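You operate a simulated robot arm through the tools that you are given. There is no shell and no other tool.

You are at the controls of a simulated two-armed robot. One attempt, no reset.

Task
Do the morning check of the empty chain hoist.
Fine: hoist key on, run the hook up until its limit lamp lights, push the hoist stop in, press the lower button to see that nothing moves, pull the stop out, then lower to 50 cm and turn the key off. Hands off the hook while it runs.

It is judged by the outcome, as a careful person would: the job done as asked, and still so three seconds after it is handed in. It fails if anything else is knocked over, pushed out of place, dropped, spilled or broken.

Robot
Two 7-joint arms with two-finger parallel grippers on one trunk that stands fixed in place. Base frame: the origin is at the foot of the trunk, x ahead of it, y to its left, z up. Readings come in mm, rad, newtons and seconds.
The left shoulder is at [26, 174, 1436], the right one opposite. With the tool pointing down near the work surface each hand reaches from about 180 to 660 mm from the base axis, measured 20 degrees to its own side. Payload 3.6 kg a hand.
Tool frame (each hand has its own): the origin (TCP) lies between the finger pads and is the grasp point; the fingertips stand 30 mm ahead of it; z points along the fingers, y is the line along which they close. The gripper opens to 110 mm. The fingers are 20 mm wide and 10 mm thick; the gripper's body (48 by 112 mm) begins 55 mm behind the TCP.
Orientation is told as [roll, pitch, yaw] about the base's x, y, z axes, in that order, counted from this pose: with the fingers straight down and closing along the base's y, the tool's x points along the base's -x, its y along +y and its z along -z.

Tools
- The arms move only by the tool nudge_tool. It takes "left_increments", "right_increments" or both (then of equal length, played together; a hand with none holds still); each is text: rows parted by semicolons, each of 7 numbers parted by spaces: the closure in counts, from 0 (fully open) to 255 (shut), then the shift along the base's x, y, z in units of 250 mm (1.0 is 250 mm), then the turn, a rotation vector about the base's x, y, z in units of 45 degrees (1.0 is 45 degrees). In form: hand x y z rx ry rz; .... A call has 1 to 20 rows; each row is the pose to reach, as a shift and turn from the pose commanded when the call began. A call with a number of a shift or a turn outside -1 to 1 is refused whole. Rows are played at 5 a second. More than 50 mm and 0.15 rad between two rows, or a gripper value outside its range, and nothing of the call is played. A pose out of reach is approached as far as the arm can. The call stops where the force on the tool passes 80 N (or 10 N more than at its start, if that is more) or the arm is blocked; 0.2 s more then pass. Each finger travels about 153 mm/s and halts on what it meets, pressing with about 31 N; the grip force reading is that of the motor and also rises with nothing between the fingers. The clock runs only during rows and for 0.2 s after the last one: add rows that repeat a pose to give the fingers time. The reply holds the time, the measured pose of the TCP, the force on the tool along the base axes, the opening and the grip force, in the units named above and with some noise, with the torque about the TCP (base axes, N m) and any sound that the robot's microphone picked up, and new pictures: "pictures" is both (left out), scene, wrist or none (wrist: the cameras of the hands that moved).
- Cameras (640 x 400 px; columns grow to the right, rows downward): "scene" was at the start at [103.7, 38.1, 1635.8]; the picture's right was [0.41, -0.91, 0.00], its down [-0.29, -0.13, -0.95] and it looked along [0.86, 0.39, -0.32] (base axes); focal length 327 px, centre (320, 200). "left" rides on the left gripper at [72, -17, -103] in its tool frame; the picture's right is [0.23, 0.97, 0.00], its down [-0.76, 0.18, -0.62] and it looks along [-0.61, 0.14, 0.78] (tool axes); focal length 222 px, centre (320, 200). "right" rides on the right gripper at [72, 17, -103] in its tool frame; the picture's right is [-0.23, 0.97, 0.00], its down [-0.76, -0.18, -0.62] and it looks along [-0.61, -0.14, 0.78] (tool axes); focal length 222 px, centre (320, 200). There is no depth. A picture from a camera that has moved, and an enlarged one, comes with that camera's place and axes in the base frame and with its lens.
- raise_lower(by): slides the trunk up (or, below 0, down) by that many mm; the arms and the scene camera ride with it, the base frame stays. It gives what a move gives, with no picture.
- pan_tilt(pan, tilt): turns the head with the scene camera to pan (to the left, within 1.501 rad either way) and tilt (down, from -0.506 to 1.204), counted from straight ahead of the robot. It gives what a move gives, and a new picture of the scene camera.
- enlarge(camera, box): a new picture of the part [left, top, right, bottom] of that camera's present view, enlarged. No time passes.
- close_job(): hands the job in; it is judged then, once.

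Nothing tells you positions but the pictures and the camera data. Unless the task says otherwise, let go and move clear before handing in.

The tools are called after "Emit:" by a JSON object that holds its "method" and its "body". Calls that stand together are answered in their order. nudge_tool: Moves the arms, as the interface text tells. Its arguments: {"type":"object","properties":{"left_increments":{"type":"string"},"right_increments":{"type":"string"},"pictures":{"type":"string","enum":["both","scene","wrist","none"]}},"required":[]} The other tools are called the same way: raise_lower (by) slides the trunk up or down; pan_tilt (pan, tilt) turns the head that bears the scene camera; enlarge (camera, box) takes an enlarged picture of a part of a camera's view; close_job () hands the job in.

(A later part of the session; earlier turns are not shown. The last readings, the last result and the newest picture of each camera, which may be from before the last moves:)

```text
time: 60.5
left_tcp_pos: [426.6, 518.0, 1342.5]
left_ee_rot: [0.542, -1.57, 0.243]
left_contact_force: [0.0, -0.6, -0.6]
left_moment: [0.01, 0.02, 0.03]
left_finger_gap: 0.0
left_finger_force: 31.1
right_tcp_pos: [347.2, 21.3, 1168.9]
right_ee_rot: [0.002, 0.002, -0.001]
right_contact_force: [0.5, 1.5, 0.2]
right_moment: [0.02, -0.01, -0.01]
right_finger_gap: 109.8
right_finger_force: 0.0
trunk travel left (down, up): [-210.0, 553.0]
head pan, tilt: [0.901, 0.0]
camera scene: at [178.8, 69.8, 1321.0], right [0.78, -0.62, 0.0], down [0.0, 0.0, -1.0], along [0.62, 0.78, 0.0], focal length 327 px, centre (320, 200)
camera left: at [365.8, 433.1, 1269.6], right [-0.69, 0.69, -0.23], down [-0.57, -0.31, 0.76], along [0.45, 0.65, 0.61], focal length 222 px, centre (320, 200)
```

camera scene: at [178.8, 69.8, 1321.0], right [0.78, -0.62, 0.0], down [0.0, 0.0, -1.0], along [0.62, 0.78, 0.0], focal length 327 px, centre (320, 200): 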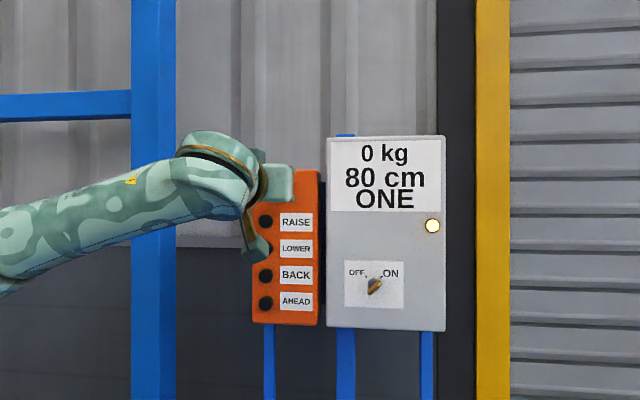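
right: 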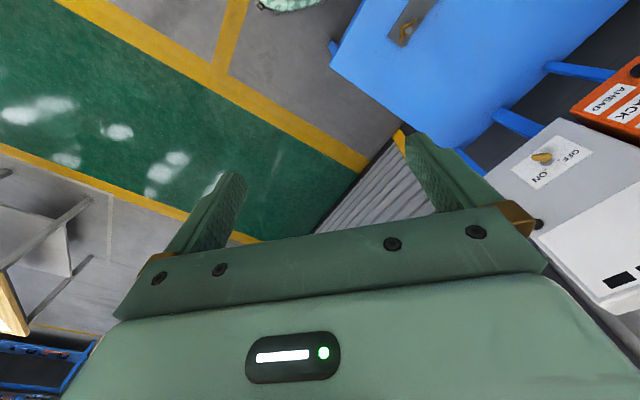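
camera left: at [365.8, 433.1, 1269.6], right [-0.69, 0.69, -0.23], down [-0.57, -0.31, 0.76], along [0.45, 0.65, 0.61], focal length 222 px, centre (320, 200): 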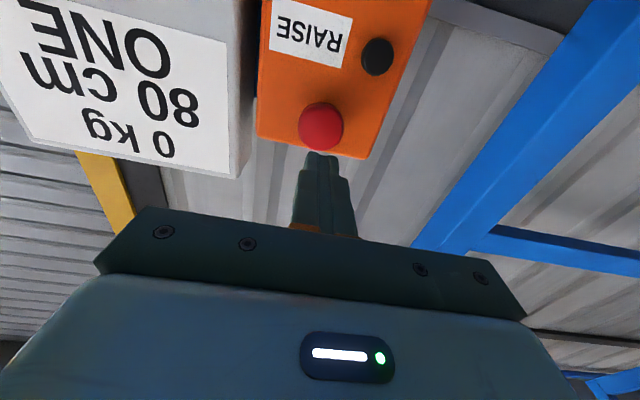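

Emit:
{"method": "enlarge", "body": {"camera": "left", "box": [240, 20, 440, 160]}}

```text
2.86 times, centred on (340, 90) of left
camera zoom: at [365.8, 433.1, 1269.6], right [-0.69, 0.69, -0.23], down [-0.57, -0.31, 0.76], along [0.45, 0.65, 0.61], focal length 635 px, centre (263, 514)
```

zoom: 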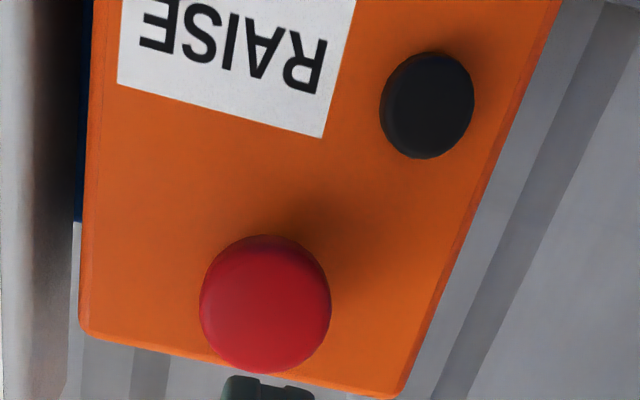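

The head now sits close to the face (no stem visible). I move in front of LOWER and check the stop from the scene camera as well.

Emit:
{"method": "nudge_tool", "body": {"left_increments": "255 -0.005 0.025 -0.07 0 0 0; 255 -0.01 0.05 -0.14 0 0 0; 255 -0.015 0.075 -0.21 0 0 0; 255 -0.02 0.1 -0.28 0 0 0; 255 -0.025 0.125 -0.35 0 0 0; 255 -0.032 0.157 -0.42 0 0 0; 255 -0.032 0.157 -0.454 0 0 0; 255 -0.032 0.157 -0.454 0 0 0", "pictures": "both"}}

Emit:
{"method": "enlarge", "body": {"camera": "scene", "box": [220, 120, 460, 270]}}

```text
time: 62.3
left_tcp_pos: [421.4, 558.3, 1229.3]
left_ee_rot: [-0.003, -1.572, 0.789]
left_contact_force: [0.9, -0.3, 0.6]
left_moment: [-0.03, -0.01, -0.03]
left_finger_gap: 0.2
left_finger_force: 31.6
right_tcp_pos: [346.6, 21.9, 1169.4]
right_ee_rot: [0.003, 0.0, -0.002]
right_contact_force: [0.0, -0.6, 0.7]
right_moment: [-0.04, 0.01, 0.02]
right_finger_gap: 110.0
right_finger_force: 0.0
trunk travel left (down, up): [-210.0, 553.0]
head pan, tilt: [0.901, 0.0]
camera scene: at [178.9, 70.2, 1321.0], right [0.78, -0.62, 0.0], down [0.0, 0.0, -1.0], along [0.62, 0.78, 0.0], focal length 327 px, centre (320, 200)
camera left: at [359.9, 473.3, 1155.7], right [-0.69, 0.69, -0.23], down [-0.57, -0.31, 0.76], along [0.45, 0.65, 0.61], focal length 222 px, centre (320, 200)
```

scene: 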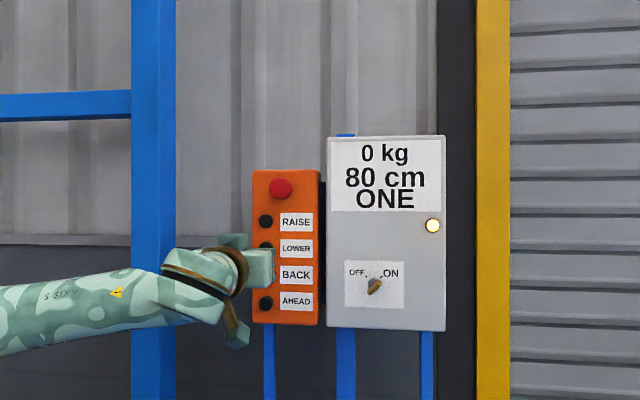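
left: 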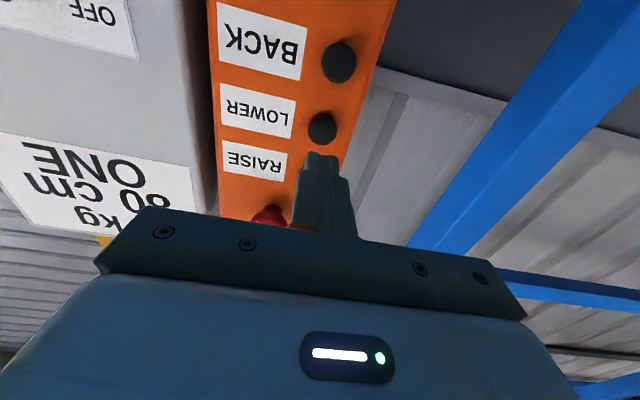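

```text
2.67 times, centred on (340, 195) of scene
camera zoom: at [178.9, 70.2, 1321.0], right [0.78, -0.62, 0.0], down [0.0, 0.0, -1.0], along [0.62, 0.78, 0.0], focal length 873 px, centre (267, 213)
```

zoom: 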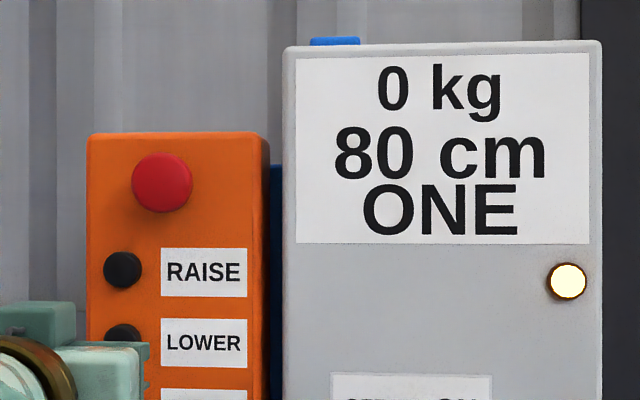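

The stop has moved in by about 9 mm and stays there; the lamp's still lit. I turn the head to see hook and display together, then press LOWER.

Emit:
{"method": "pan_tilt", "body": {"pan": 1.38, "tilt": -0.25}}

Emit:
{"method": "nudge_tool", "body": {"left_increments": "255 0.04 0.04 -0.002 0 0 0; 255 0.08 0.08 -0.004 0 0 0; 255 0.12 0.12 -0.006 0 0 0; 255 0.15 0.15 -0.006 0 0 0; 255 0.16 0.16 -0.006 0 0 0; 255 0.172 0.172 -0.006 0 0 0; 255 0.172 0.172 -0.006 0 0 0; 255 0.172 0.172 -0.006 0 0 0; 255 0.172 0.172 -0.006 0 0 0", "pictures": "both"}}

```text
time: 63.2
left_tcp_pos: [421.9, 558.1, 1228.0]
left_ee_rot: [0.167, -1.568, 0.617]
left_contact_force: [-0.4, 0.0, -0.3]
left_moment: [0.0, 0.04, 0.01]
left_finger_gap: 0.0
left_finger_force: 30.8
right_tcp_pos: [347.1, 22.8, 1168.8]
right_ee_rot: [0.002, 0.001, -0.001]
right_contact_force: [-0.8, -0.5, -0.1]
right_moment: [0.02, 0.01, 0.0]
right_finger_gap: 109.9
right_finger_force: 0.0
trunk travel left (down, up): [-210.0, 553.0]
head pan, tilt: [1.381, -0.25]
camera scene: at [138.5, 79.3, 1342.4], right [0.98, -0.19, 0.0], down [0.05, 0.24, -0.97], along [0.18, 0.95, 0.25], focal length 327 px, centre (320, 200)
```

scene: 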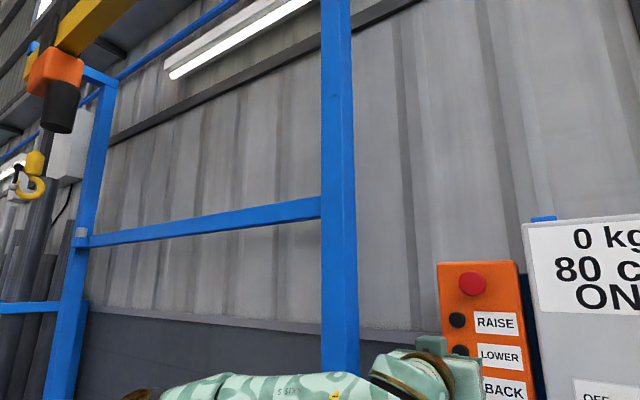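

```text
time: 65.2
left_tcp_pos: [464.8, 601.3, 1226.5]
left_ee_rot: [0.416, -1.572, 0.369]
left_contact_force: [-1.1, -2.2, -0.7]
left_moment: [-0.03, 0.01, -0.01]
left_finger_gap: 0.2
left_finger_force: 31.2
right_tcp_pos: [347.4, 22.6, 1169.0]
right_ee_rot: [0.002, 0.002, -0.001]
right_contact_force: [-0.3, 0.2, -0.2]
right_moment: [0.0, 0.02, -0.01]
right_finger_gap: 110.0
right_finger_force: 0.1
trunk travel left (down, up): [-210.0, 553.0]
head pan, tilt: [1.381, -0.25]
camera scene: at [138.3, 78.8, 1342.5], right [0.98, -0.19, 0.0], down [0.05, 0.24, -0.97], along [0.18, 0.95, 0.25], focal length 327 px, centre (320, 200)
camera left: at [402.7, 515.4, 1154.7], right [-0.69, 0.69, -0.23], down [-0.57, -0.31, 0.76], along [0.45, 0.65, 0.61], focal length 222 px, centre (320, 200)
```

scene: 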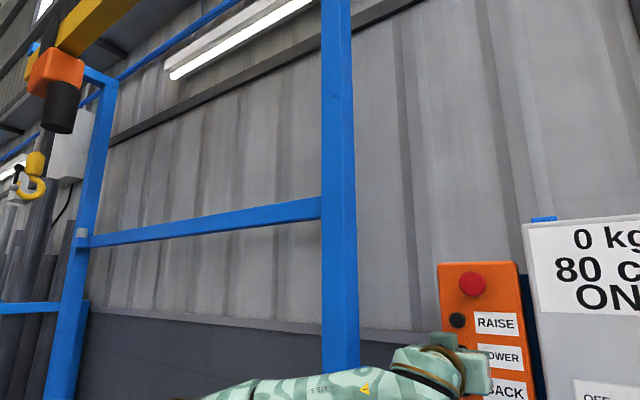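
left: 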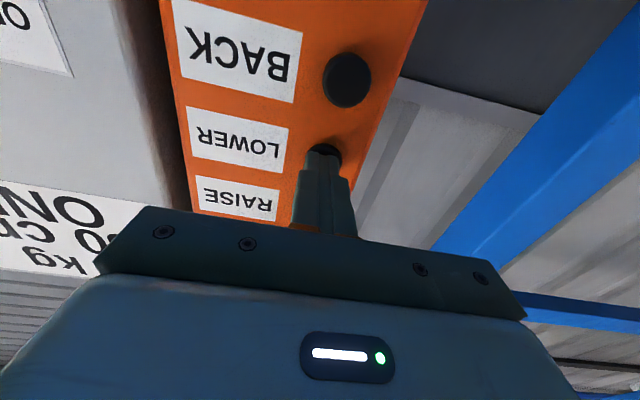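

LOWER is touched (2–3 N) and nothing moves. I press 3 mm deeper and hold a second to be sure.

Emit:
{"method": "nudge_tool", "body": {"left_increments": "255 0.009 0.009 0 0 0 0; 255 0.009 0.009 0 0 0 0; 255 0.009 0.009 0 0 0 0; 255 0.009 0.009 0 0 0 0; 255 0.009 0.009 0 0 0 0", "pictures": "scene"}}

Emit:
{"method": "enlarge", "body": {"camera": "left", "box": [200, 20, 440, 180]}}

```text
time: 66.4
left_tcp_pos: [465.5, 601.9, 1227.6]
left_ee_rot: [2.017, -1.569, -1.231]
left_contact_force: [-7.1, -10.3, -3.6]
left_moment: [-0.1, 0.08, -0.08]
left_finger_gap: 0.0
left_finger_force: 31.2
right_tcp_pos: [347.7, 21.0, 1169.9]
right_ee_rot: [0.003, 0.002, -0.001]
right_contact_force: [0.1, 0.1, -0.3]
right_moment: [0.02, 0.02, 0.0]
right_finger_gap: 109.7
right_finger_force: 0.0
trunk travel left (down, up): [-210.0, 553.0]
head pan, tilt: [1.381, -0.25]
camera scene: at [137.6, 77.6, 1342.6], right [0.98, -0.19, 0.0], down [0.05, 0.24, -0.97], along [0.18, 0.95, 0.25], focal length 327 px, centre (320, 200)
```

scene: 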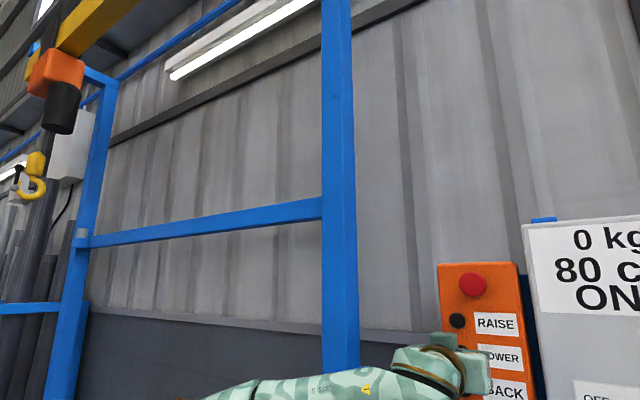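

```text
2.50 times, centred on (320, 100) of left
camera zoom: at [403.7, 516.9, 1154.9], right [-0.69, 0.69, -0.23], down [-0.57, -0.31, 0.76], along [0.45, 0.65, 0.61], focal length 555 px, centre (320, 450)
```

zoom: 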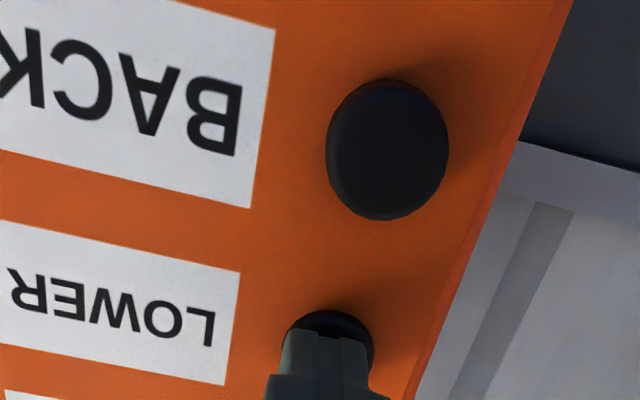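

LOWER was fully pressed (about 12 N, bottomed) and the hook and display stayed at 80 cm. I release it, open the fingers and move in front of the stop to pull it out.

Emit:
{"method": "nudge_tool", "body": {"left_increments": "255 -0.06 -0.06 0 0 0 0; 255 -0.12 -0.12 0 0 0 0; 255 -0.183 -0.183 0 0 0 0; 93 -0.165 -0.2 0.08 0 0 0; 93 -0.147 -0.22 0.16 0 0 0; 93 -0.13 -0.235 0.24 0 0 0; 93 -0.115 -0.25 0.32 0 0 0; 93 -0.1 -0.265 0.4 0 0 0; 93 -0.091 -0.275 0.458 0 0 0; 93 -0.091 -0.275 0.458 0 0 0", "pictures": "both"}}

```text
time: 68.6
left_tcp_pos: [444.9, 534.8, 1340.6]
left_ee_rot: [0.284, -1.568, 0.5]
left_contact_force: [-0.5, -0.5, 0.1]
left_moment: [0.03, 0.0, 0.02]
left_finger_gap: 70.4
left_finger_force: 0.1
right_tcp_pos: [347.7, 23.1, 1167.9]
right_ee_rot: [0.002, 0.0, -0.003]
right_contact_force: [0.6, 0.7, -0.2]
right_moment: [0.0, -0.03, 0.02]
right_finger_gap: 110.1
right_finger_force: 0.0
trunk travel left (down, up): [-210.0, 553.0]
head pan, tilt: [1.381, -0.25]
camera scene: at [138.5, 79.4, 1342.4], right [0.98, -0.19, 0.0], down [0.05, 0.24, -0.97], along [0.18, 0.95, 0.25], focal length 327 px, centre (320, 200)
camera left: at [382.8, 450.0, 1268.1], right [-0.69, 0.69, -0.23], down [-0.57, -0.31, 0.76], along [0.45, 0.65, 0.61], focal length 222 px, centre (320, 200)
```

scene: 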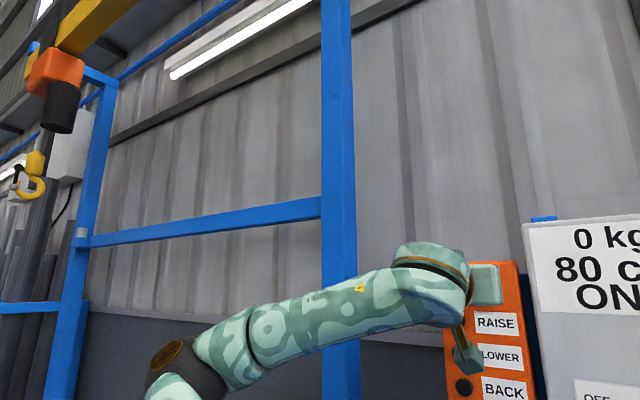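
left: 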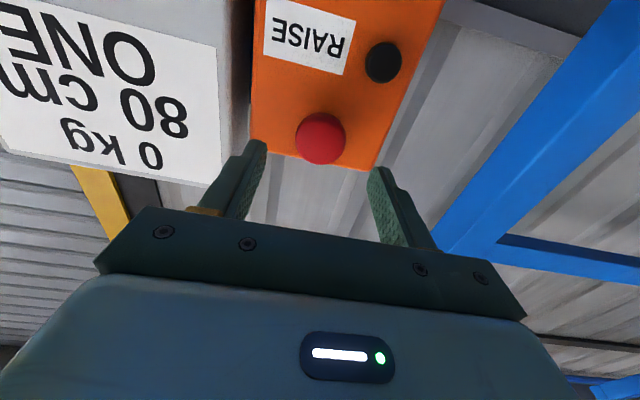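

The red head is centred between the open fingers. I advance 58 mm so the pads surround it.

Emit:
{"method": "nudge_tool", "body": {"left_increments": "93 0.04 0.04 0 0 0 0; 93 0.08 0.08 0 0 0 0; 93 0.12 0.12 0 0 0 0; 93 0.15 0.15 0 0 0 0; 93 0.164 0.164 0 0 0 0; 93 0.164 0.164 0 0 0 0", "pictures": "wrist"}}

```text
time: 70.0
left_tcp_pos: [484.6, 576.7, 1341.8]
left_ee_rot: [0.372, -1.57, 0.415]
left_contact_force: [-0.5, -0.5, 0.1]
left_moment: [-0.02, 0.03, 0.0]
left_finger_gap: 69.8
left_finger_force: 0.1
right_tcp_pos: [346.8, 23.6, 1169.4]
right_ee_rot: [0.004, 0.001, -0.003]
right_contact_force: [-0.3, -0.5, 0.3]
right_moment: [-0.01, 0.03, -0.01]
right_finger_gap: 109.8
right_finger_force: 0.0
trunk travel left (down, up): [-210.0, 553.0]
head pan, tilt: [1.381, -0.25]
camera left: at [423.2, 491.3, 1268.5], right [-0.69, 0.69, -0.23], down [-0.57, -0.31, 0.76], along [0.45, 0.65, 0.61], focal length 222 px, centre (320, 200)
```

left: 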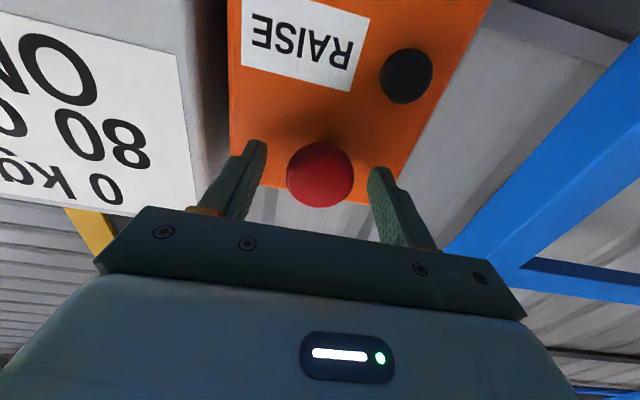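

Emit:
{"method": "nudge_tool", "body": {"left_increments": "255 0 0 0 0 0 0; 255 0 0 0 0 0 0; 255 0 0 0 0 0 0", "pictures": "wrist"}}

```text
time: 70.8
left_tcp_pos: [484.7, 576.2, 1340.3]
left_ee_rot: [0.241, -1.571, 0.543]
left_contact_force: [-0.1, 0.0, 0.7]
left_moment: [-0.03, 0.0, 0.26]
left_finger_gap: 41.0
left_finger_force: 45.2
right_tcp_pos: [347.9, 22.8, 1169.5]
right_ee_rot: [0.001, 0.0, -0.002]
right_contact_force: [0.4, -0.1, 0.6]
right_moment: [-0.04, -0.03, -0.01]
right_finger_gap: 109.8
right_finger_force: 0.1
trunk travel left (down, up): [-210.0, 553.0]
head pan, tilt: [1.381, -0.25]
camera left: at [423.1, 491.3, 1268.5], right [-0.69, 0.69, -0.23], down [-0.57, -0.31, 0.76], along [0.45, 0.65, 0.61], focal length 222 px, centre (320, 200)
```

left: 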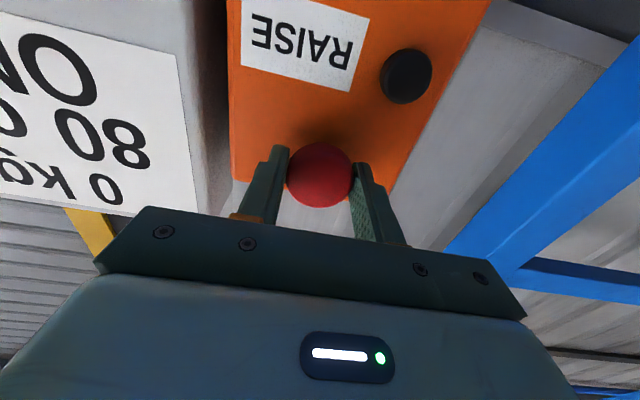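

The head is gripped (41 mm). Now I pull straight back slowly, about 10 mm.

Emit:
{"method": "nudge_tool", "body": {"left_increments": "255 -0.006 -0.006 0 0 0 0; 255 -0.012 -0.012 0 0 0 0; 255 -0.018 -0.018 0 0 0 0; 255 -0.024 -0.024 0 0 0 0; 255 -0.028 -0.028 0 0 0 0; 255 -0.028 -0.028 0 0 0 0", "pictures": "both"}}

```text
time: 72.2
left_tcp_pos: [476.6, 569.6, 1340.7]
left_ee_rot: [0.224, -1.569, 0.563]
left_contact_force: [1.3, 0.8, -1.7]
left_moment: [0.43, -0.41, 0.29]
left_finger_gap: 40.9
left_finger_force: 45.4
right_tcp_pos: [348.6, 22.3, 1168.9]
right_ee_rot: [0.001, 0.003, -0.003]
right_contact_force: [-0.2, 0.2, -0.6]
right_moment: [-0.04, -0.01, -0.01]
right_finger_gap: 110.1
right_finger_force: 0.1
trunk travel left (down, up): [-210.0, 553.0]
head pan, tilt: [1.381, -0.25]
camera scene: at [138.9, 79.5, 1342.3], right [0.98, -0.19, 0.0], down [0.05, 0.24, -0.97], along [0.18, 0.95, 0.25], focal length 327 px, centre (320, 200)
camera left: at [415.9, 484.2, 1268.6], right [-0.69, 0.69, -0.23], down [-0.57, -0.31, 0.76], along [0.45, 0.65, 0.61], focal length 222 px, centre (320, 200)
```

scene: 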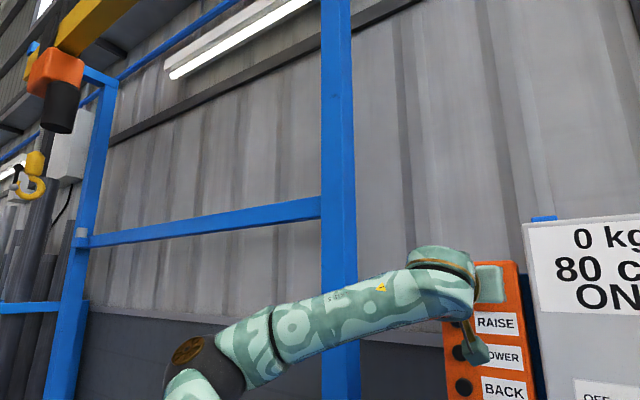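
left: 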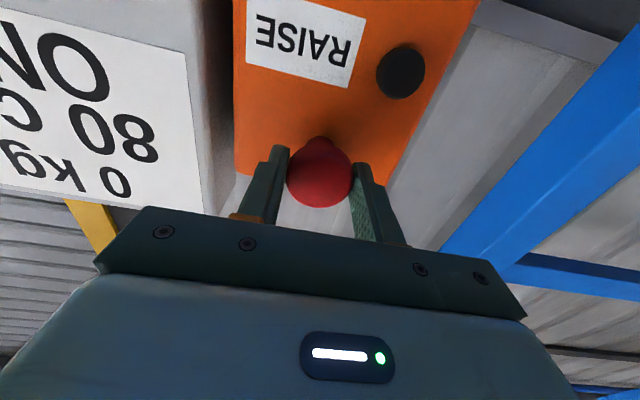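

The head came out with the hand (stem visible again). I pull a couple of millimetres more to be sure it's fully out.

Emit:
{"method": "nudge_tool", "body": {"left_increments": "255 -0.004 -0.004 0 0 0 0; 255 -0.008 -0.008 0 0 0 0; 255 -0.008 -0.008 0 0 0 0", "pictures": "wrist"}}

```text
time: 73.0
left_tcp_pos: [477.9, 568.0, 1341.8]
left_ee_rot: [-0.047, -1.569, 0.834]
left_contact_force: [9.5, 9.2, 5.5]
left_moment: [-0.08, 0.15, -0.18]
left_finger_gap: 40.8
left_finger_force: 45.0
right_tcp_pos: [349.7, 23.9, 1168.4]
right_ee_rot: [-0.001, 0.003, -0.002]
right_contact_force: [0.0, -0.2, -0.4]
right_moment: [0.0, 0.01, 0.02]
right_finger_gap: 110.2
right_finger_force: 0.1
trunk travel left (down, up): [-210.0, 553.0]
head pan, tilt: [1.381, -0.25]
camera left: at [415.5, 483.6, 1268.6], right [-0.69, 0.69, -0.23], down [-0.56, -0.31, 0.76], along [0.45, 0.65, 0.61], focal length 222 px, centre (320, 200)
```

left: 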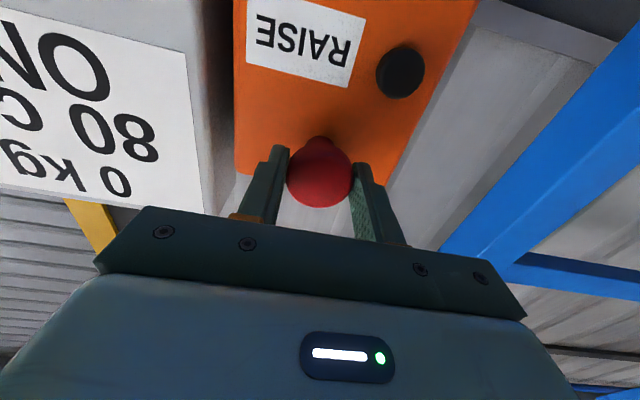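

It is at its outer end (force rises, no motion). I open the fingers and back off, then close and move in front of LOWER.

Emit:
{"method": "nudge_tool", "body": {"left_increments": "93 0.004 0.004 0 0 0 0; 93 0.004 0.004 0 0 0 0; 93 0.004 0.004 0 0 0 0; 93 -0.04 -0.04 0 0 0 0; 93 -0.09 -0.09 0 0 0 0; 93 -0.14 -0.14 0 0 0 0; 93 -0.18 -0.18 0 0 0 0; 93 -0.2 -0.2 0 0 0 0; 93 -0.2 -0.2 0 0 0 0", "pictures": "both"}}

```text
time: 75.0
left_tcp_pos: [424.7, 515.7, 1342.1]
left_ee_rot: [0.288, -1.569, 0.497]
left_contact_force: [-0.6, -0.8, -0.2]
left_moment: [0.01, 0.01, 0.03]
left_finger_gap: 69.9
left_finger_force: 0.1
right_tcp_pos: [347.2, 22.5, 1168.1]
right_ee_rot: [0.0, 0.002, -0.002]
right_contact_force: [0.2, 0.2, -0.1]
right_moment: [-0.01, -0.02, 0.01]
right_finger_gap: 110.1
right_finger_force: 0.1
trunk travel left (down, up): [-210.0, 553.0]
head pan, tilt: [1.381, -0.25]
camera scene: at [138.5, 79.4, 1342.4], right [0.98, -0.19, 0.0], down [0.05, 0.24, -0.97], along [0.18, 0.95, 0.25], focal length 327 px, centre (320, 200)
camera left: at [363.7, 430.5, 1268.7], right [-0.69, 0.69, -0.23], down [-0.57, -0.31, 0.76], along [0.45, 0.65, 0.61], focal length 222 px, centre (320, 200)
```

scene: 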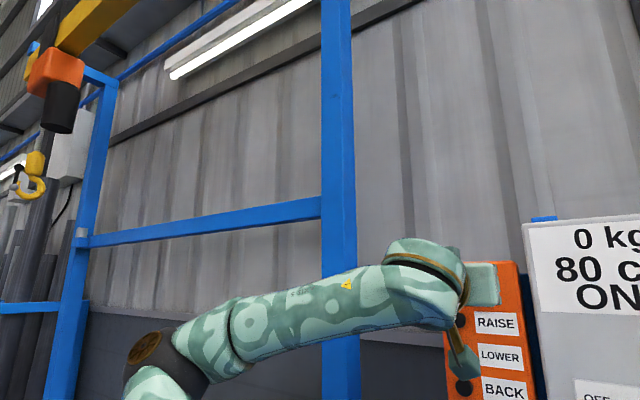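
left: 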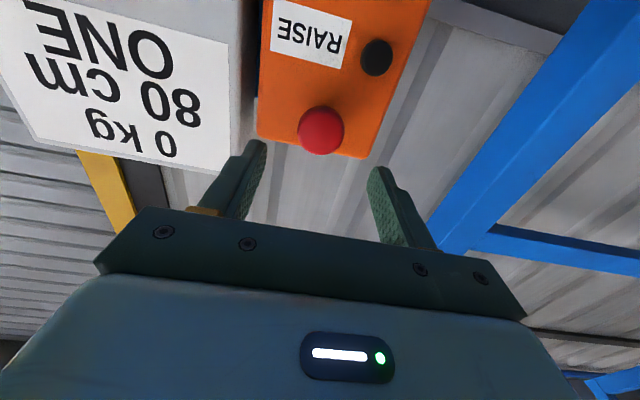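

The stop stays out. Fingers close and move in front of LOWER again.

Emit:
{"method": "nudge_tool", "body": {"left_increments": "255 -0.003 0.02 -0.06 0 0 0; 255 -0.006 0.04 -0.12 0 0 0; 255 -0.01 0.065 -0.19 0 0 0; 255 -0.013 0.09 -0.26 0 0 0; 255 -0.017 0.115 -0.33 0 0 0; 255 -0.02 0.14 -0.4 0 0 0; 255 -0.024 0.166 -0.46 0 0 0; 255 -0.024 0.166 -0.46 0 0 0", "pictures": "wrist"}}

Emit:
{"method": "pan_tilt", "body": {"pan": 0.9, "tilt": 0.0}}

Emit:
{"method": "enlarge", "body": {"camera": "scene", "box": [220, 120, 460, 270]}}

```text
time: 76.8
left_tcp_pos: [419.9, 558.8, 1226.3]
left_ee_rot: [0.218, -1.569, 0.57]
left_contact_force: [0.7, 0.0, 0.4]
left_moment: [-0.02, 0.01, 0.02]
left_finger_gap: 0.0
left_finger_force: 30.8
right_tcp_pos: [347.6, 22.1, 1168.6]
right_ee_rot: [0.003, 0.001, 0.0]
right_contact_force: [-0.4, 0.0, 0.2]
right_moment: [0.0, -0.03, 0.0]
right_finger_gap: 109.8
right_finger_force: 0.1
trunk travel left (down, up): [-210.0, 553.0]
head pan, tilt: [1.381, -0.25]
camera left: at [357.6, 474.0, 1153.2], right [-0.69, 0.69, -0.23], down [-0.57, -0.31, 0.76], along [0.45, 0.65, 0.61], focal length 222 px, centre (320, 200)
```

left: 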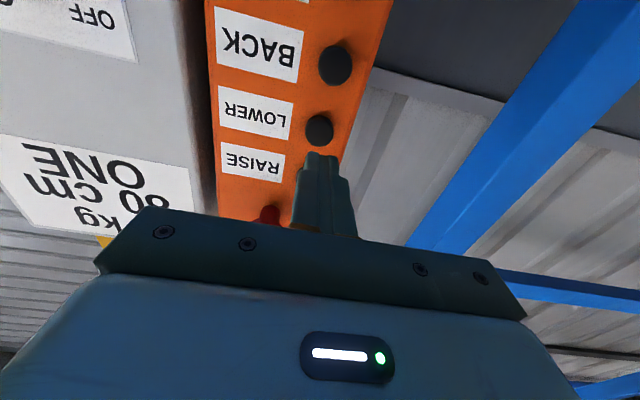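

```text
time: 77.7
left_tcp_pos: [419.0, 559.3, 1225.8]
left_ee_rot: [0.209, -1.571, 0.574]
left_contact_force: [-0.5, -0.4, 0.5]
left_moment: [0.01, 0.0, 0.0]
left_finger_gap: 0.0
left_finger_force: 31.0
right_tcp_pos: [346.9, 22.2, 1168.9]
right_ee_rot: [0.001, 0.003, -0.002]
right_contact_force: [0.7, 0.2, 0.0]
right_moment: [0.02, 0.0, 0.03]
right_finger_gap: 110.1
right_finger_force: 0.0
trunk travel left (down, up): [-210.0, 553.0]
head pan, tilt: [0.901, 0.0]
camera scene: at [178.9, 70.3, 1321.0], right [0.78, -0.62, 0.0], down [0.0, 0.0, -1.0], along [0.62, 0.78, 0.0], focal length 327 px, centre (320, 200)
```

scene: 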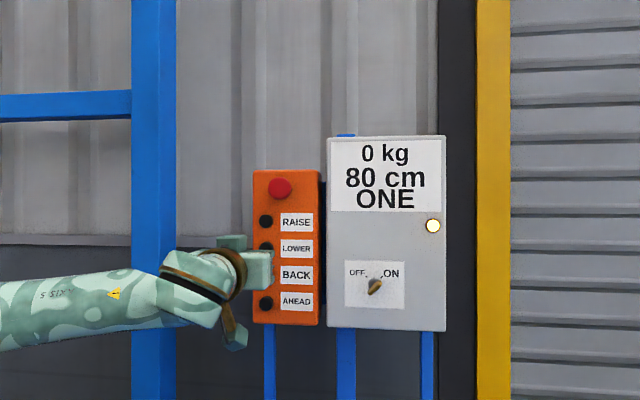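

```text
2.67 times, centred on (340, 195) of scene
camera zoom: at [178.9, 70.3, 1321.0], right [0.78, -0.62, 0.0], down [0.0, 0.0, -1.0], along [0.62, 0.78, 0.0], focal length 873 px, centre (267, 213)
```

zoom: 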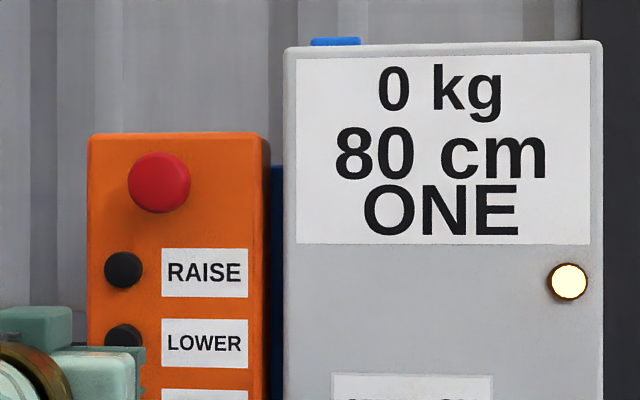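

Stop is out, lamp lit, 80 cm. I turn the head back to watch hook and display, and bring the tips just short of LOWER.

Emit:
{"method": "pan_tilt", "body": {"pan": 1.36, "tilt": -0.2}}

Emit:
{"method": "nudge_tool", "body": {"left_increments": "255 0.04 0.04 0.002 0 0 0; 255 0.08 0.08 0.004 0 0 0; 255 0.12 0.12 0.005 0 0 0; 255 0.152 0.152 0.005 0 0 0; 255 0.152 0.152 0.005 0 0 0", "pictures": "both"}}

```text
time: 78.6
left_tcp_pos: [418.7, 558.6, 1226.7]
left_ee_rot: [0.17, -1.569, 0.614]
left_contact_force: [-0.9, 0.7, 0.2]
left_moment: [-0.02, 0.05, -0.01]
left_finger_gap: 0.0
left_finger_force: 30.7
right_tcp_pos: [347.7, 23.1, 1168.7]
right_ee_rot: [0.002, 0.001, -0.002]
right_contact_force: [0.5, -0.6, -0.6]
right_moment: [-0.04, -0.01, 0.0]
right_finger_gap: 109.9
right_finger_force: 0.1
trunk travel left (down, up): [-210.0, 553.0]
head pan, tilt: [1.36, -0.201]
camera scene: at [140.6, 81.1, 1338.4], right [0.98, -0.21, 0.0], down [0.04, 0.19, -0.98], along [0.21, 0.96, 0.2], focal length 327 px, centre (320, 200)
```

scene: 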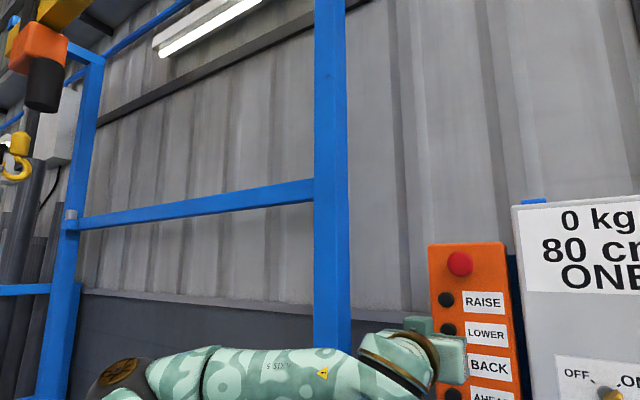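

```text
time: 79.8
left_tcp_pos: [459.2, 597.9, 1225.8]
left_ee_rot: [0.181, -1.571, 0.605]
left_contact_force: [-1.5, 0.0, 0.7]
left_moment: [0.02, -0.05, 0.01]
left_finger_gap: 0.0
left_finger_force: 30.8
right_tcp_pos: [348.6, 23.9, 1169.0]
right_ee_rot: [0.003, 0.002, -0.003]
right_contact_force: [-0.1, -0.2, -0.2]
right_moment: [-0.01, 0.01, -0.01]
right_finger_gap: 109.9
right_finger_force: 0.1
trunk travel left (down, up): [-210.0, 553.0]
head pan, tilt: [1.36, -0.201]
camera scene: at [140.4, 81.0, 1338.4], right [0.98, -0.21, 0.0], down [0.04, 0.19, -0.98], along [0.21, 0.96, 0.2], focal length 327 px, centre (320, 200)
camera left: at [397.7, 513.0, 1153.3], right [-0.69, 0.69, -0.23], down [-0.57, -0.31, 0.76], along [0.45, 0.65, 0.61], focal length 222 px, centre (320, 200)
```

scene: 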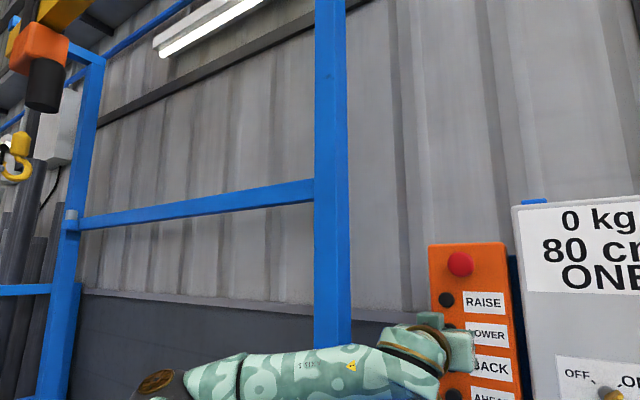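
left: 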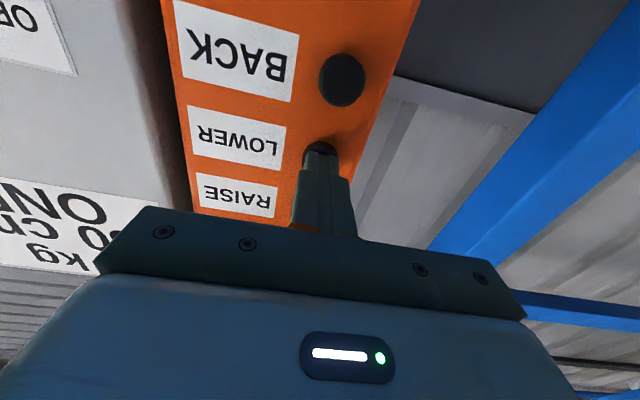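

Now I press LOWER and hold briefly.

Emit:
{"method": "nudge_tool", "body": {"left_increments": "255 0.01 0.01 0 0 0 0; 255 0.02 0.02 0 0 0 0; 255 0.02 0.02 0 0 0 0; 255 0.02 0.02 0 0 0 0", "pictures": "scene"}}

```text
time: 80.8
left_tcp_pos: [463.1, 601.4, 1227.6]
left_ee_rot: [0.41, -1.57, 0.377]
left_contact_force: [-0.1, -2.8, 0.1]
left_moment: [0.0, 0.01, -0.02]
left_finger_gap: 0.0
left_finger_force: 31.1
right_tcp_pos: [347.1, 22.6, 1168.2]
right_ee_rot: [0.003, 0.002, -0.001]
right_contact_force: [0.5, -0.7, 0.3]
right_moment: [0.0, -0.01, -0.01]
right_finger_gap: 109.8
right_finger_force: 0.1
trunk travel left (down, up): [-210.0, 553.0]
head pan, tilt: [1.36, -0.201]
camera scene: at [140.4, 80.6, 1338.5], right [0.98, -0.21, 0.0], down [0.04, 0.2, -0.98], along [0.21, 0.96, 0.2], focal length 327 px, centre (320, 200)
```

scene: 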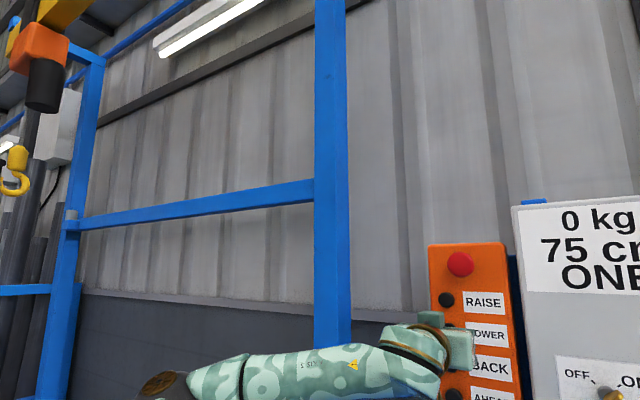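

It lowers: 75 cm. Holding in short steps.

Emit:
{"method": "nudge_tool", "body": {"left_increments": "255 0 0 0 0 0 0; 255 0 0 0 0 0 0; 255 0 0 0 0 0 0; 255 0 0 0 0 0 0", "pictures": "scene"}}

```text
time: 81.8
left_tcp_pos: [462.5, 601.9, 1227.8]
left_ee_rot: [0.532, -1.571, 0.252]
left_contact_force: [-0.7, -3.3, -1.1]
left_moment: [-0.07, 0.02, -0.01]
left_finger_gap: 0.1
left_finger_force: 30.7
right_tcp_pos: [348.0, 21.3, 1168.8]
right_ee_rot: [0.002, 0.002, -0.001]
right_contact_force: [0.6, -0.2, 0.9]
right_moment: [-0.02, 0.0, 0.0]
right_finger_gap: 110.1
right_finger_force: 0.1
trunk travel left (down, up): [-210.0, 553.0]
head pan, tilt: [1.36, -0.201]
camera scene: at [140.4, 80.6, 1338.5], right [0.98, -0.21, 0.0], down [0.04, 0.2, -0.98], along [0.21, 0.96, 0.2], focal length 327 px, centre (320, 200)
```

scene: 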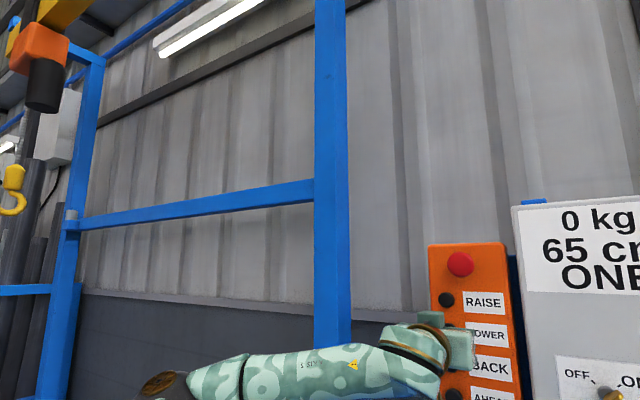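

65 cm. Another short hold.

Emit:
{"method": "nudge_tool", "body": {"left_increments": "255 0 0 0 0 0 0; 255 0 0 0 0 0 0", "pictures": "scene"}}

Emit:
{"method": "enlarge", "body": {"camera": "scene", "box": [0, 120, 160, 220]}}

```text
time: 82.4
left_tcp_pos: [462.8, 601.6, 1227.6]
left_ee_rot: [0.565, -1.57, 0.219]
left_contact_force: [-2.6, -2.2, -0.5]
left_moment: [-0.01, -0.02, -0.02]
left_finger_gap: 0.0
left_finger_force: 30.9
right_tcp_pos: [347.9, 22.2, 1168.6]
right_ee_rot: [0.001, 0.001, -0.001]
right_contact_force: [0.0, -0.1, 0.2]
right_moment: [-0.02, -0.01, -0.04]
right_finger_gap: 110.0
right_finger_force: 0.2
trunk travel left (down, up): [-210.0, 553.0]
head pan, tilt: [1.36, -0.201]
camera scene: at [140.3, 80.6, 1338.5], right [0.98, -0.21, 0.0], down [0.04, 0.2, -0.98], along [0.21, 0.96, 0.2], focal length 327 px, centre (320, 200)
```

scene: 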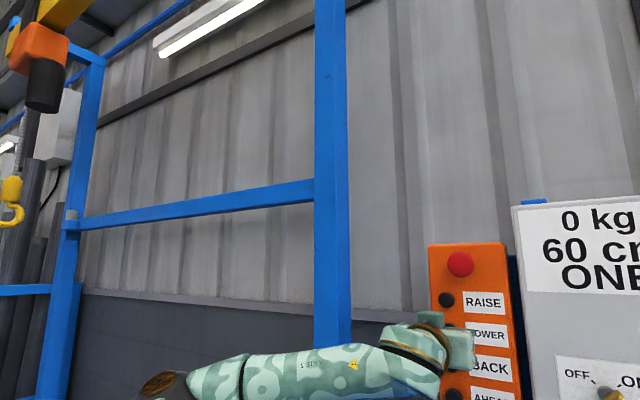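

```text
4.00 times, centred on (80, 170) of scene
camera zoom: at [140.3, 80.6, 1338.5], right [0.98, -0.21, 0.0], down [0.04, 0.2, -0.98], along [0.21, 0.96, 0.2], focal length 1309 px, centre (1280, 320)
```

zoom: 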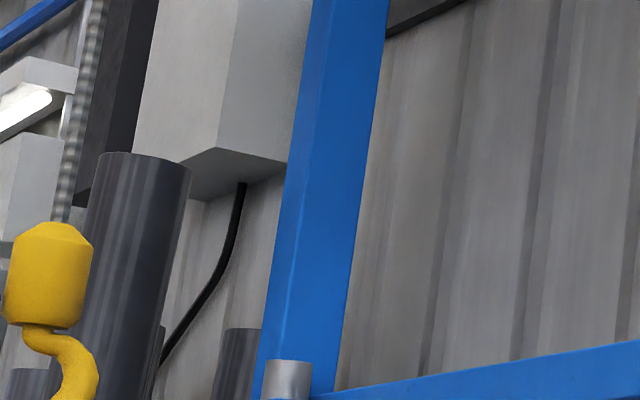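

60 cm. Two more short holds, then I will release.

Emit:
{"method": "nudge_tool", "body": {"left_increments": "255 0 0 0 0 0 0; 255 0 0 0 0 0 0", "pictures": "scene"}}

Emit:
{"method": "enlarge", "body": {"camera": "scene", "box": [0, 120, 160, 220]}}

```text
time: 83.0
left_tcp_pos: [462.0, 602.4, 1227.0]
left_ee_rot: [0.525, -1.569, 0.26]
left_contact_force: [-2.2, -2.3, -0.3]
left_moment: [0.01, 0.01, -0.02]
left_finger_gap: 0.0
left_finger_force: 30.8
right_tcp_pos: [347.7, 21.5, 1168.9]
right_ee_rot: [0.003, 0.0, -0.003]
right_contact_force: [0.3, -0.3, 0.8]
right_moment: [0.01, 0.01, 0.01]
right_finger_gap: 110.1
right_finger_force: 0.0
trunk travel left (down, up): [-210.0, 553.0]
head pan, tilt: [1.36, -0.201]
camera scene: at [140.3, 80.6, 1338.5], right [0.98, -0.21, 0.0], down [0.04, 0.2, -0.98], along [0.21, 0.96, 0.2], focal length 327 px, centre (320, 200)
```

scene: 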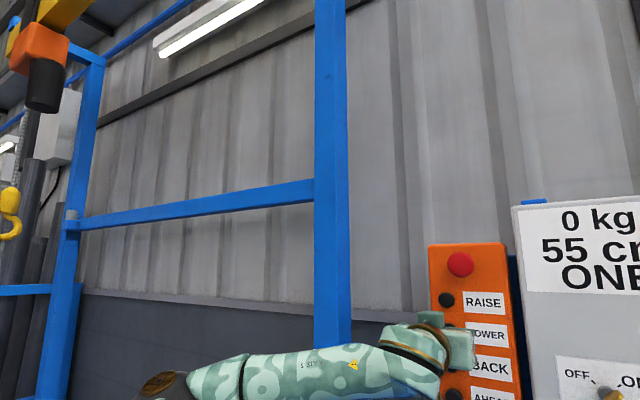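

```text
4.00 times, centred on (80, 170) of scene
camera zoom: at [140.3, 80.6, 1338.5], right [0.98, -0.21, 0.0], down [0.04, 0.2, -0.98], along [0.21, 0.96, 0.2], focal length 1309 px, centre (1280, 320)
```

zoom: 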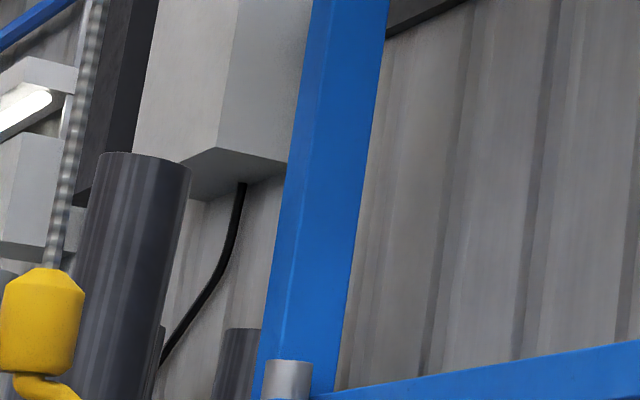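

55 cm. One more short hold, then release in the same call.

Emit:
{"method": "nudge_tool", "body": {"left_increments": "255 0 0 0 0 0 0; 255 -0.04 -0.04 0 0 0 0; 255 -0.04 -0.04 0 0 0 0", "pictures": "scene"}}

Emit:
{"method": "enlarge", "body": {"camera": "scene", "box": [0, 120, 160, 220]}}

```text
time: 83.8
left_tcp_pos: [453.2, 592.6, 1226.1]
left_ee_rot: [0.09, -1.568, 0.694]
left_contact_force: [0.2, 0.3, 0.6]
left_moment: [0.0, 0.02, -0.01]
left_finger_gap: 0.1
left_finger_force: 31.0
right_tcp_pos: [348.6, 22.8, 1168.3]
right_ee_rot: [0.002, 0.002, -0.001]
right_contact_force: [-0.2, 0.0, -0.5]
right_moment: [0.04, -0.03, -0.01]
right_finger_gap: 110.1
right_finger_force: 0.0
trunk travel left (down, up): [-210.0, 553.0]
head pan, tilt: [1.36, -0.201]
camera scene: at [140.8, 81.3, 1338.3], right [0.98, -0.21, 0.0], down [0.04, 0.19, -0.98], along [0.21, 0.96, 0.2], focal length 327 px, centre (320, 200)
```

scene: 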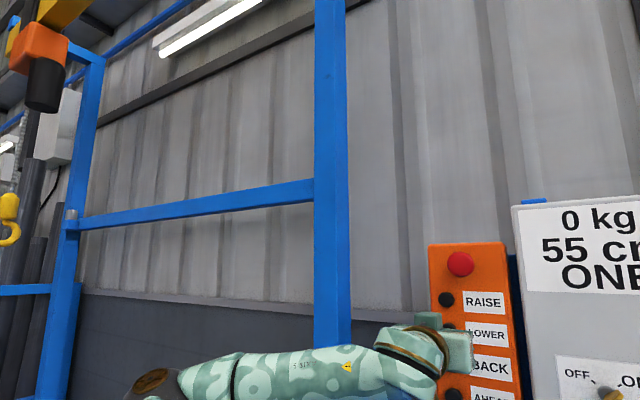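

```text
4.00 times, centred on (80, 170) of scene
camera zoom: at [140.8, 81.3, 1338.3], right [0.98, -0.21, 0.0], down [0.04, 0.19, -0.98], along [0.21, 0.96, 0.2], focal length 1309 px, centre (1280, 320)
```

zoom: 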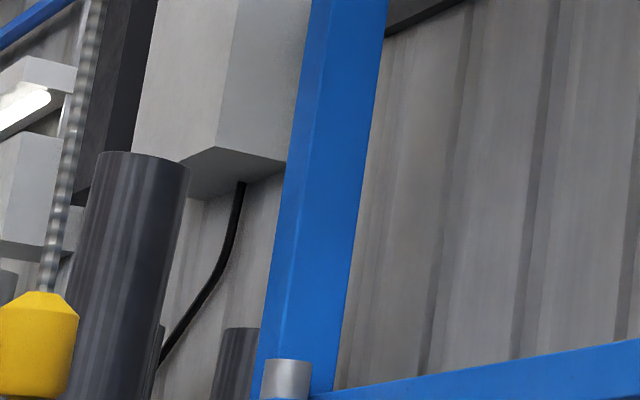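

Released at a display of 55 cm. Now a short tap of LOWER.

Emit:
{"method": "nudge_tool", "body": {"left_increments": "255 0.025 0.025 0.002 0 0 0; 255 0.04 0.04 0.002 0 0 0; 255 0 0 0.002 0 0 0; 255 0 0 0.002 0 0 0", "pictures": "scene"}}

Emit:
{"method": "enlarge", "body": {"camera": "scene", "box": [0, 120, 160, 220]}}

```text
time: 84.8
left_tcp_pos: [452.5, 589.2, 1228.9]
left_ee_rot: [0.104, -1.568, 0.682]
left_contact_force: [0.6, 0.1, 0.2]
left_moment: [-0.01, 0.0, 0.01]
left_finger_gap: 0.0
left_finger_force: 30.6
right_tcp_pos: [347.4, 22.8, 1168.8]
right_ee_rot: [0.001, 0.002, -0.002]
right_contact_force: [-0.4, -1.1, 0.5]
right_moment: [-0.02, 0.0, -0.01]
right_finger_gap: 110.1
right_finger_force: 0.0
trunk travel left (down, up): [-210.0, 553.0]
head pan, tilt: [1.36, -0.201]
camera scene: at [140.8, 81.3, 1338.3], right [0.98, -0.21, 0.0], down [0.04, 0.19, -0.98], along [0.21, 0.96, 0.2], focal length 327 px, centre (320, 200)
```

scene: 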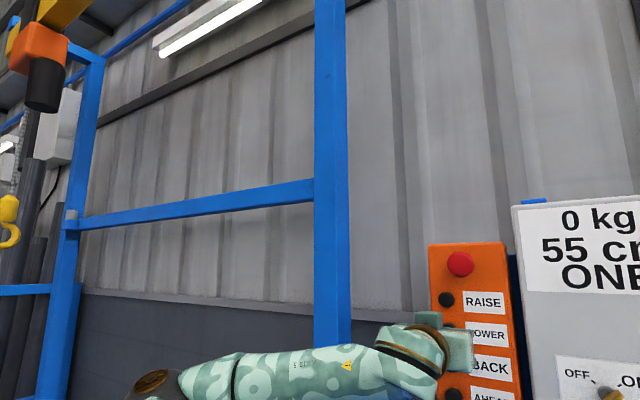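

```text
4.00 times, centred on (80, 170) of scene
camera zoom: at [140.8, 81.3, 1338.3], right [0.98, -0.21, 0.0], down [0.04, 0.19, -0.98], along [0.21, 0.96, 0.2], focal length 1309 px, centre (1280, 320)
```

zoom: 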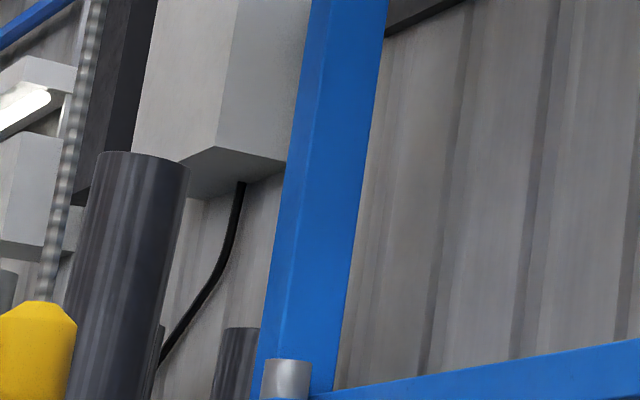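

Moved about 1 cm; display still 55. A slightly longer tap.

Emit:
{"method": "nudge_tool", "body": {"left_increments": "255 0.025 0.025 0 0 0 0; 255 0.04 0.04 0 0 0 0; 255 0.04 0.04 0 0 0 0; 255 0 0 0 0 0 0; 255 0 0 0 0 0 0", "pictures": "scene"}}

Emit:
{"method": "enlarge", "body": {"camera": "scene", "box": [0, 120, 160, 220]}}

```text
time: 86.0
left_tcp_pos: [453.4, 590.3, 1228.0]
left_ee_rot: [0.152, -1.57, 0.633]
left_contact_force: [-0.1, -0.7, -0.4]
left_moment: [0.02, 0.03, 0.0]
left_finger_gap: 0.0
left_finger_force: 30.6
right_tcp_pos: [348.1, 22.4, 1168.0]
right_ee_rot: [0.002, 0.002, -0.002]
right_contact_force: [-0.1, 0.2, -0.6]
right_moment: [-0.03, -0.01, 0.0]
right_finger_gap: 110.1
right_finger_force: 0.1
trunk travel left (down, up): [-210.0, 553.0]
head pan, tilt: [1.36, -0.201]
camera scene: at [140.9, 81.3, 1338.3], right [0.98, -0.21, 0.0], down [0.04, 0.19, -0.98], along [0.21, 0.96, 0.2], focal length 327 px, centre (320, 200)
```

scene: 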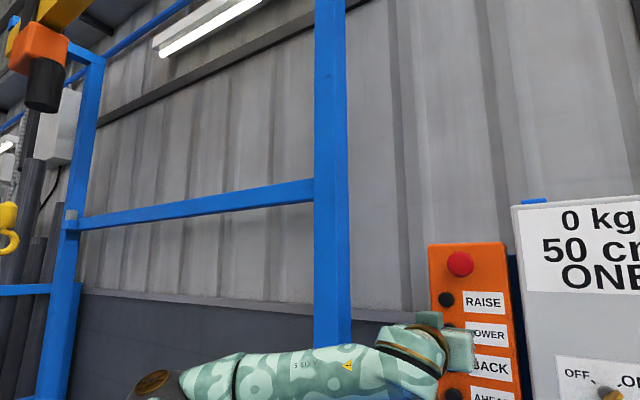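

```text
4.00 times, centred on (80, 170) of scene
camera zoom: at [140.9, 81.3, 1338.3], right [0.98, -0.21, 0.0], down [0.04, 0.19, -0.98], along [0.21, 0.96, 0.2], focal length 1309 px, centre (1280, 320)
```

zoom: 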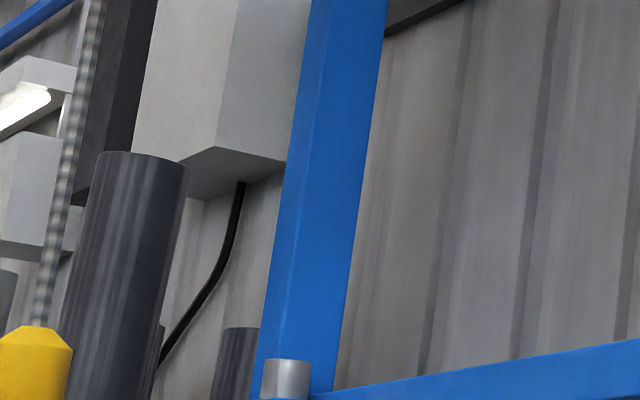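

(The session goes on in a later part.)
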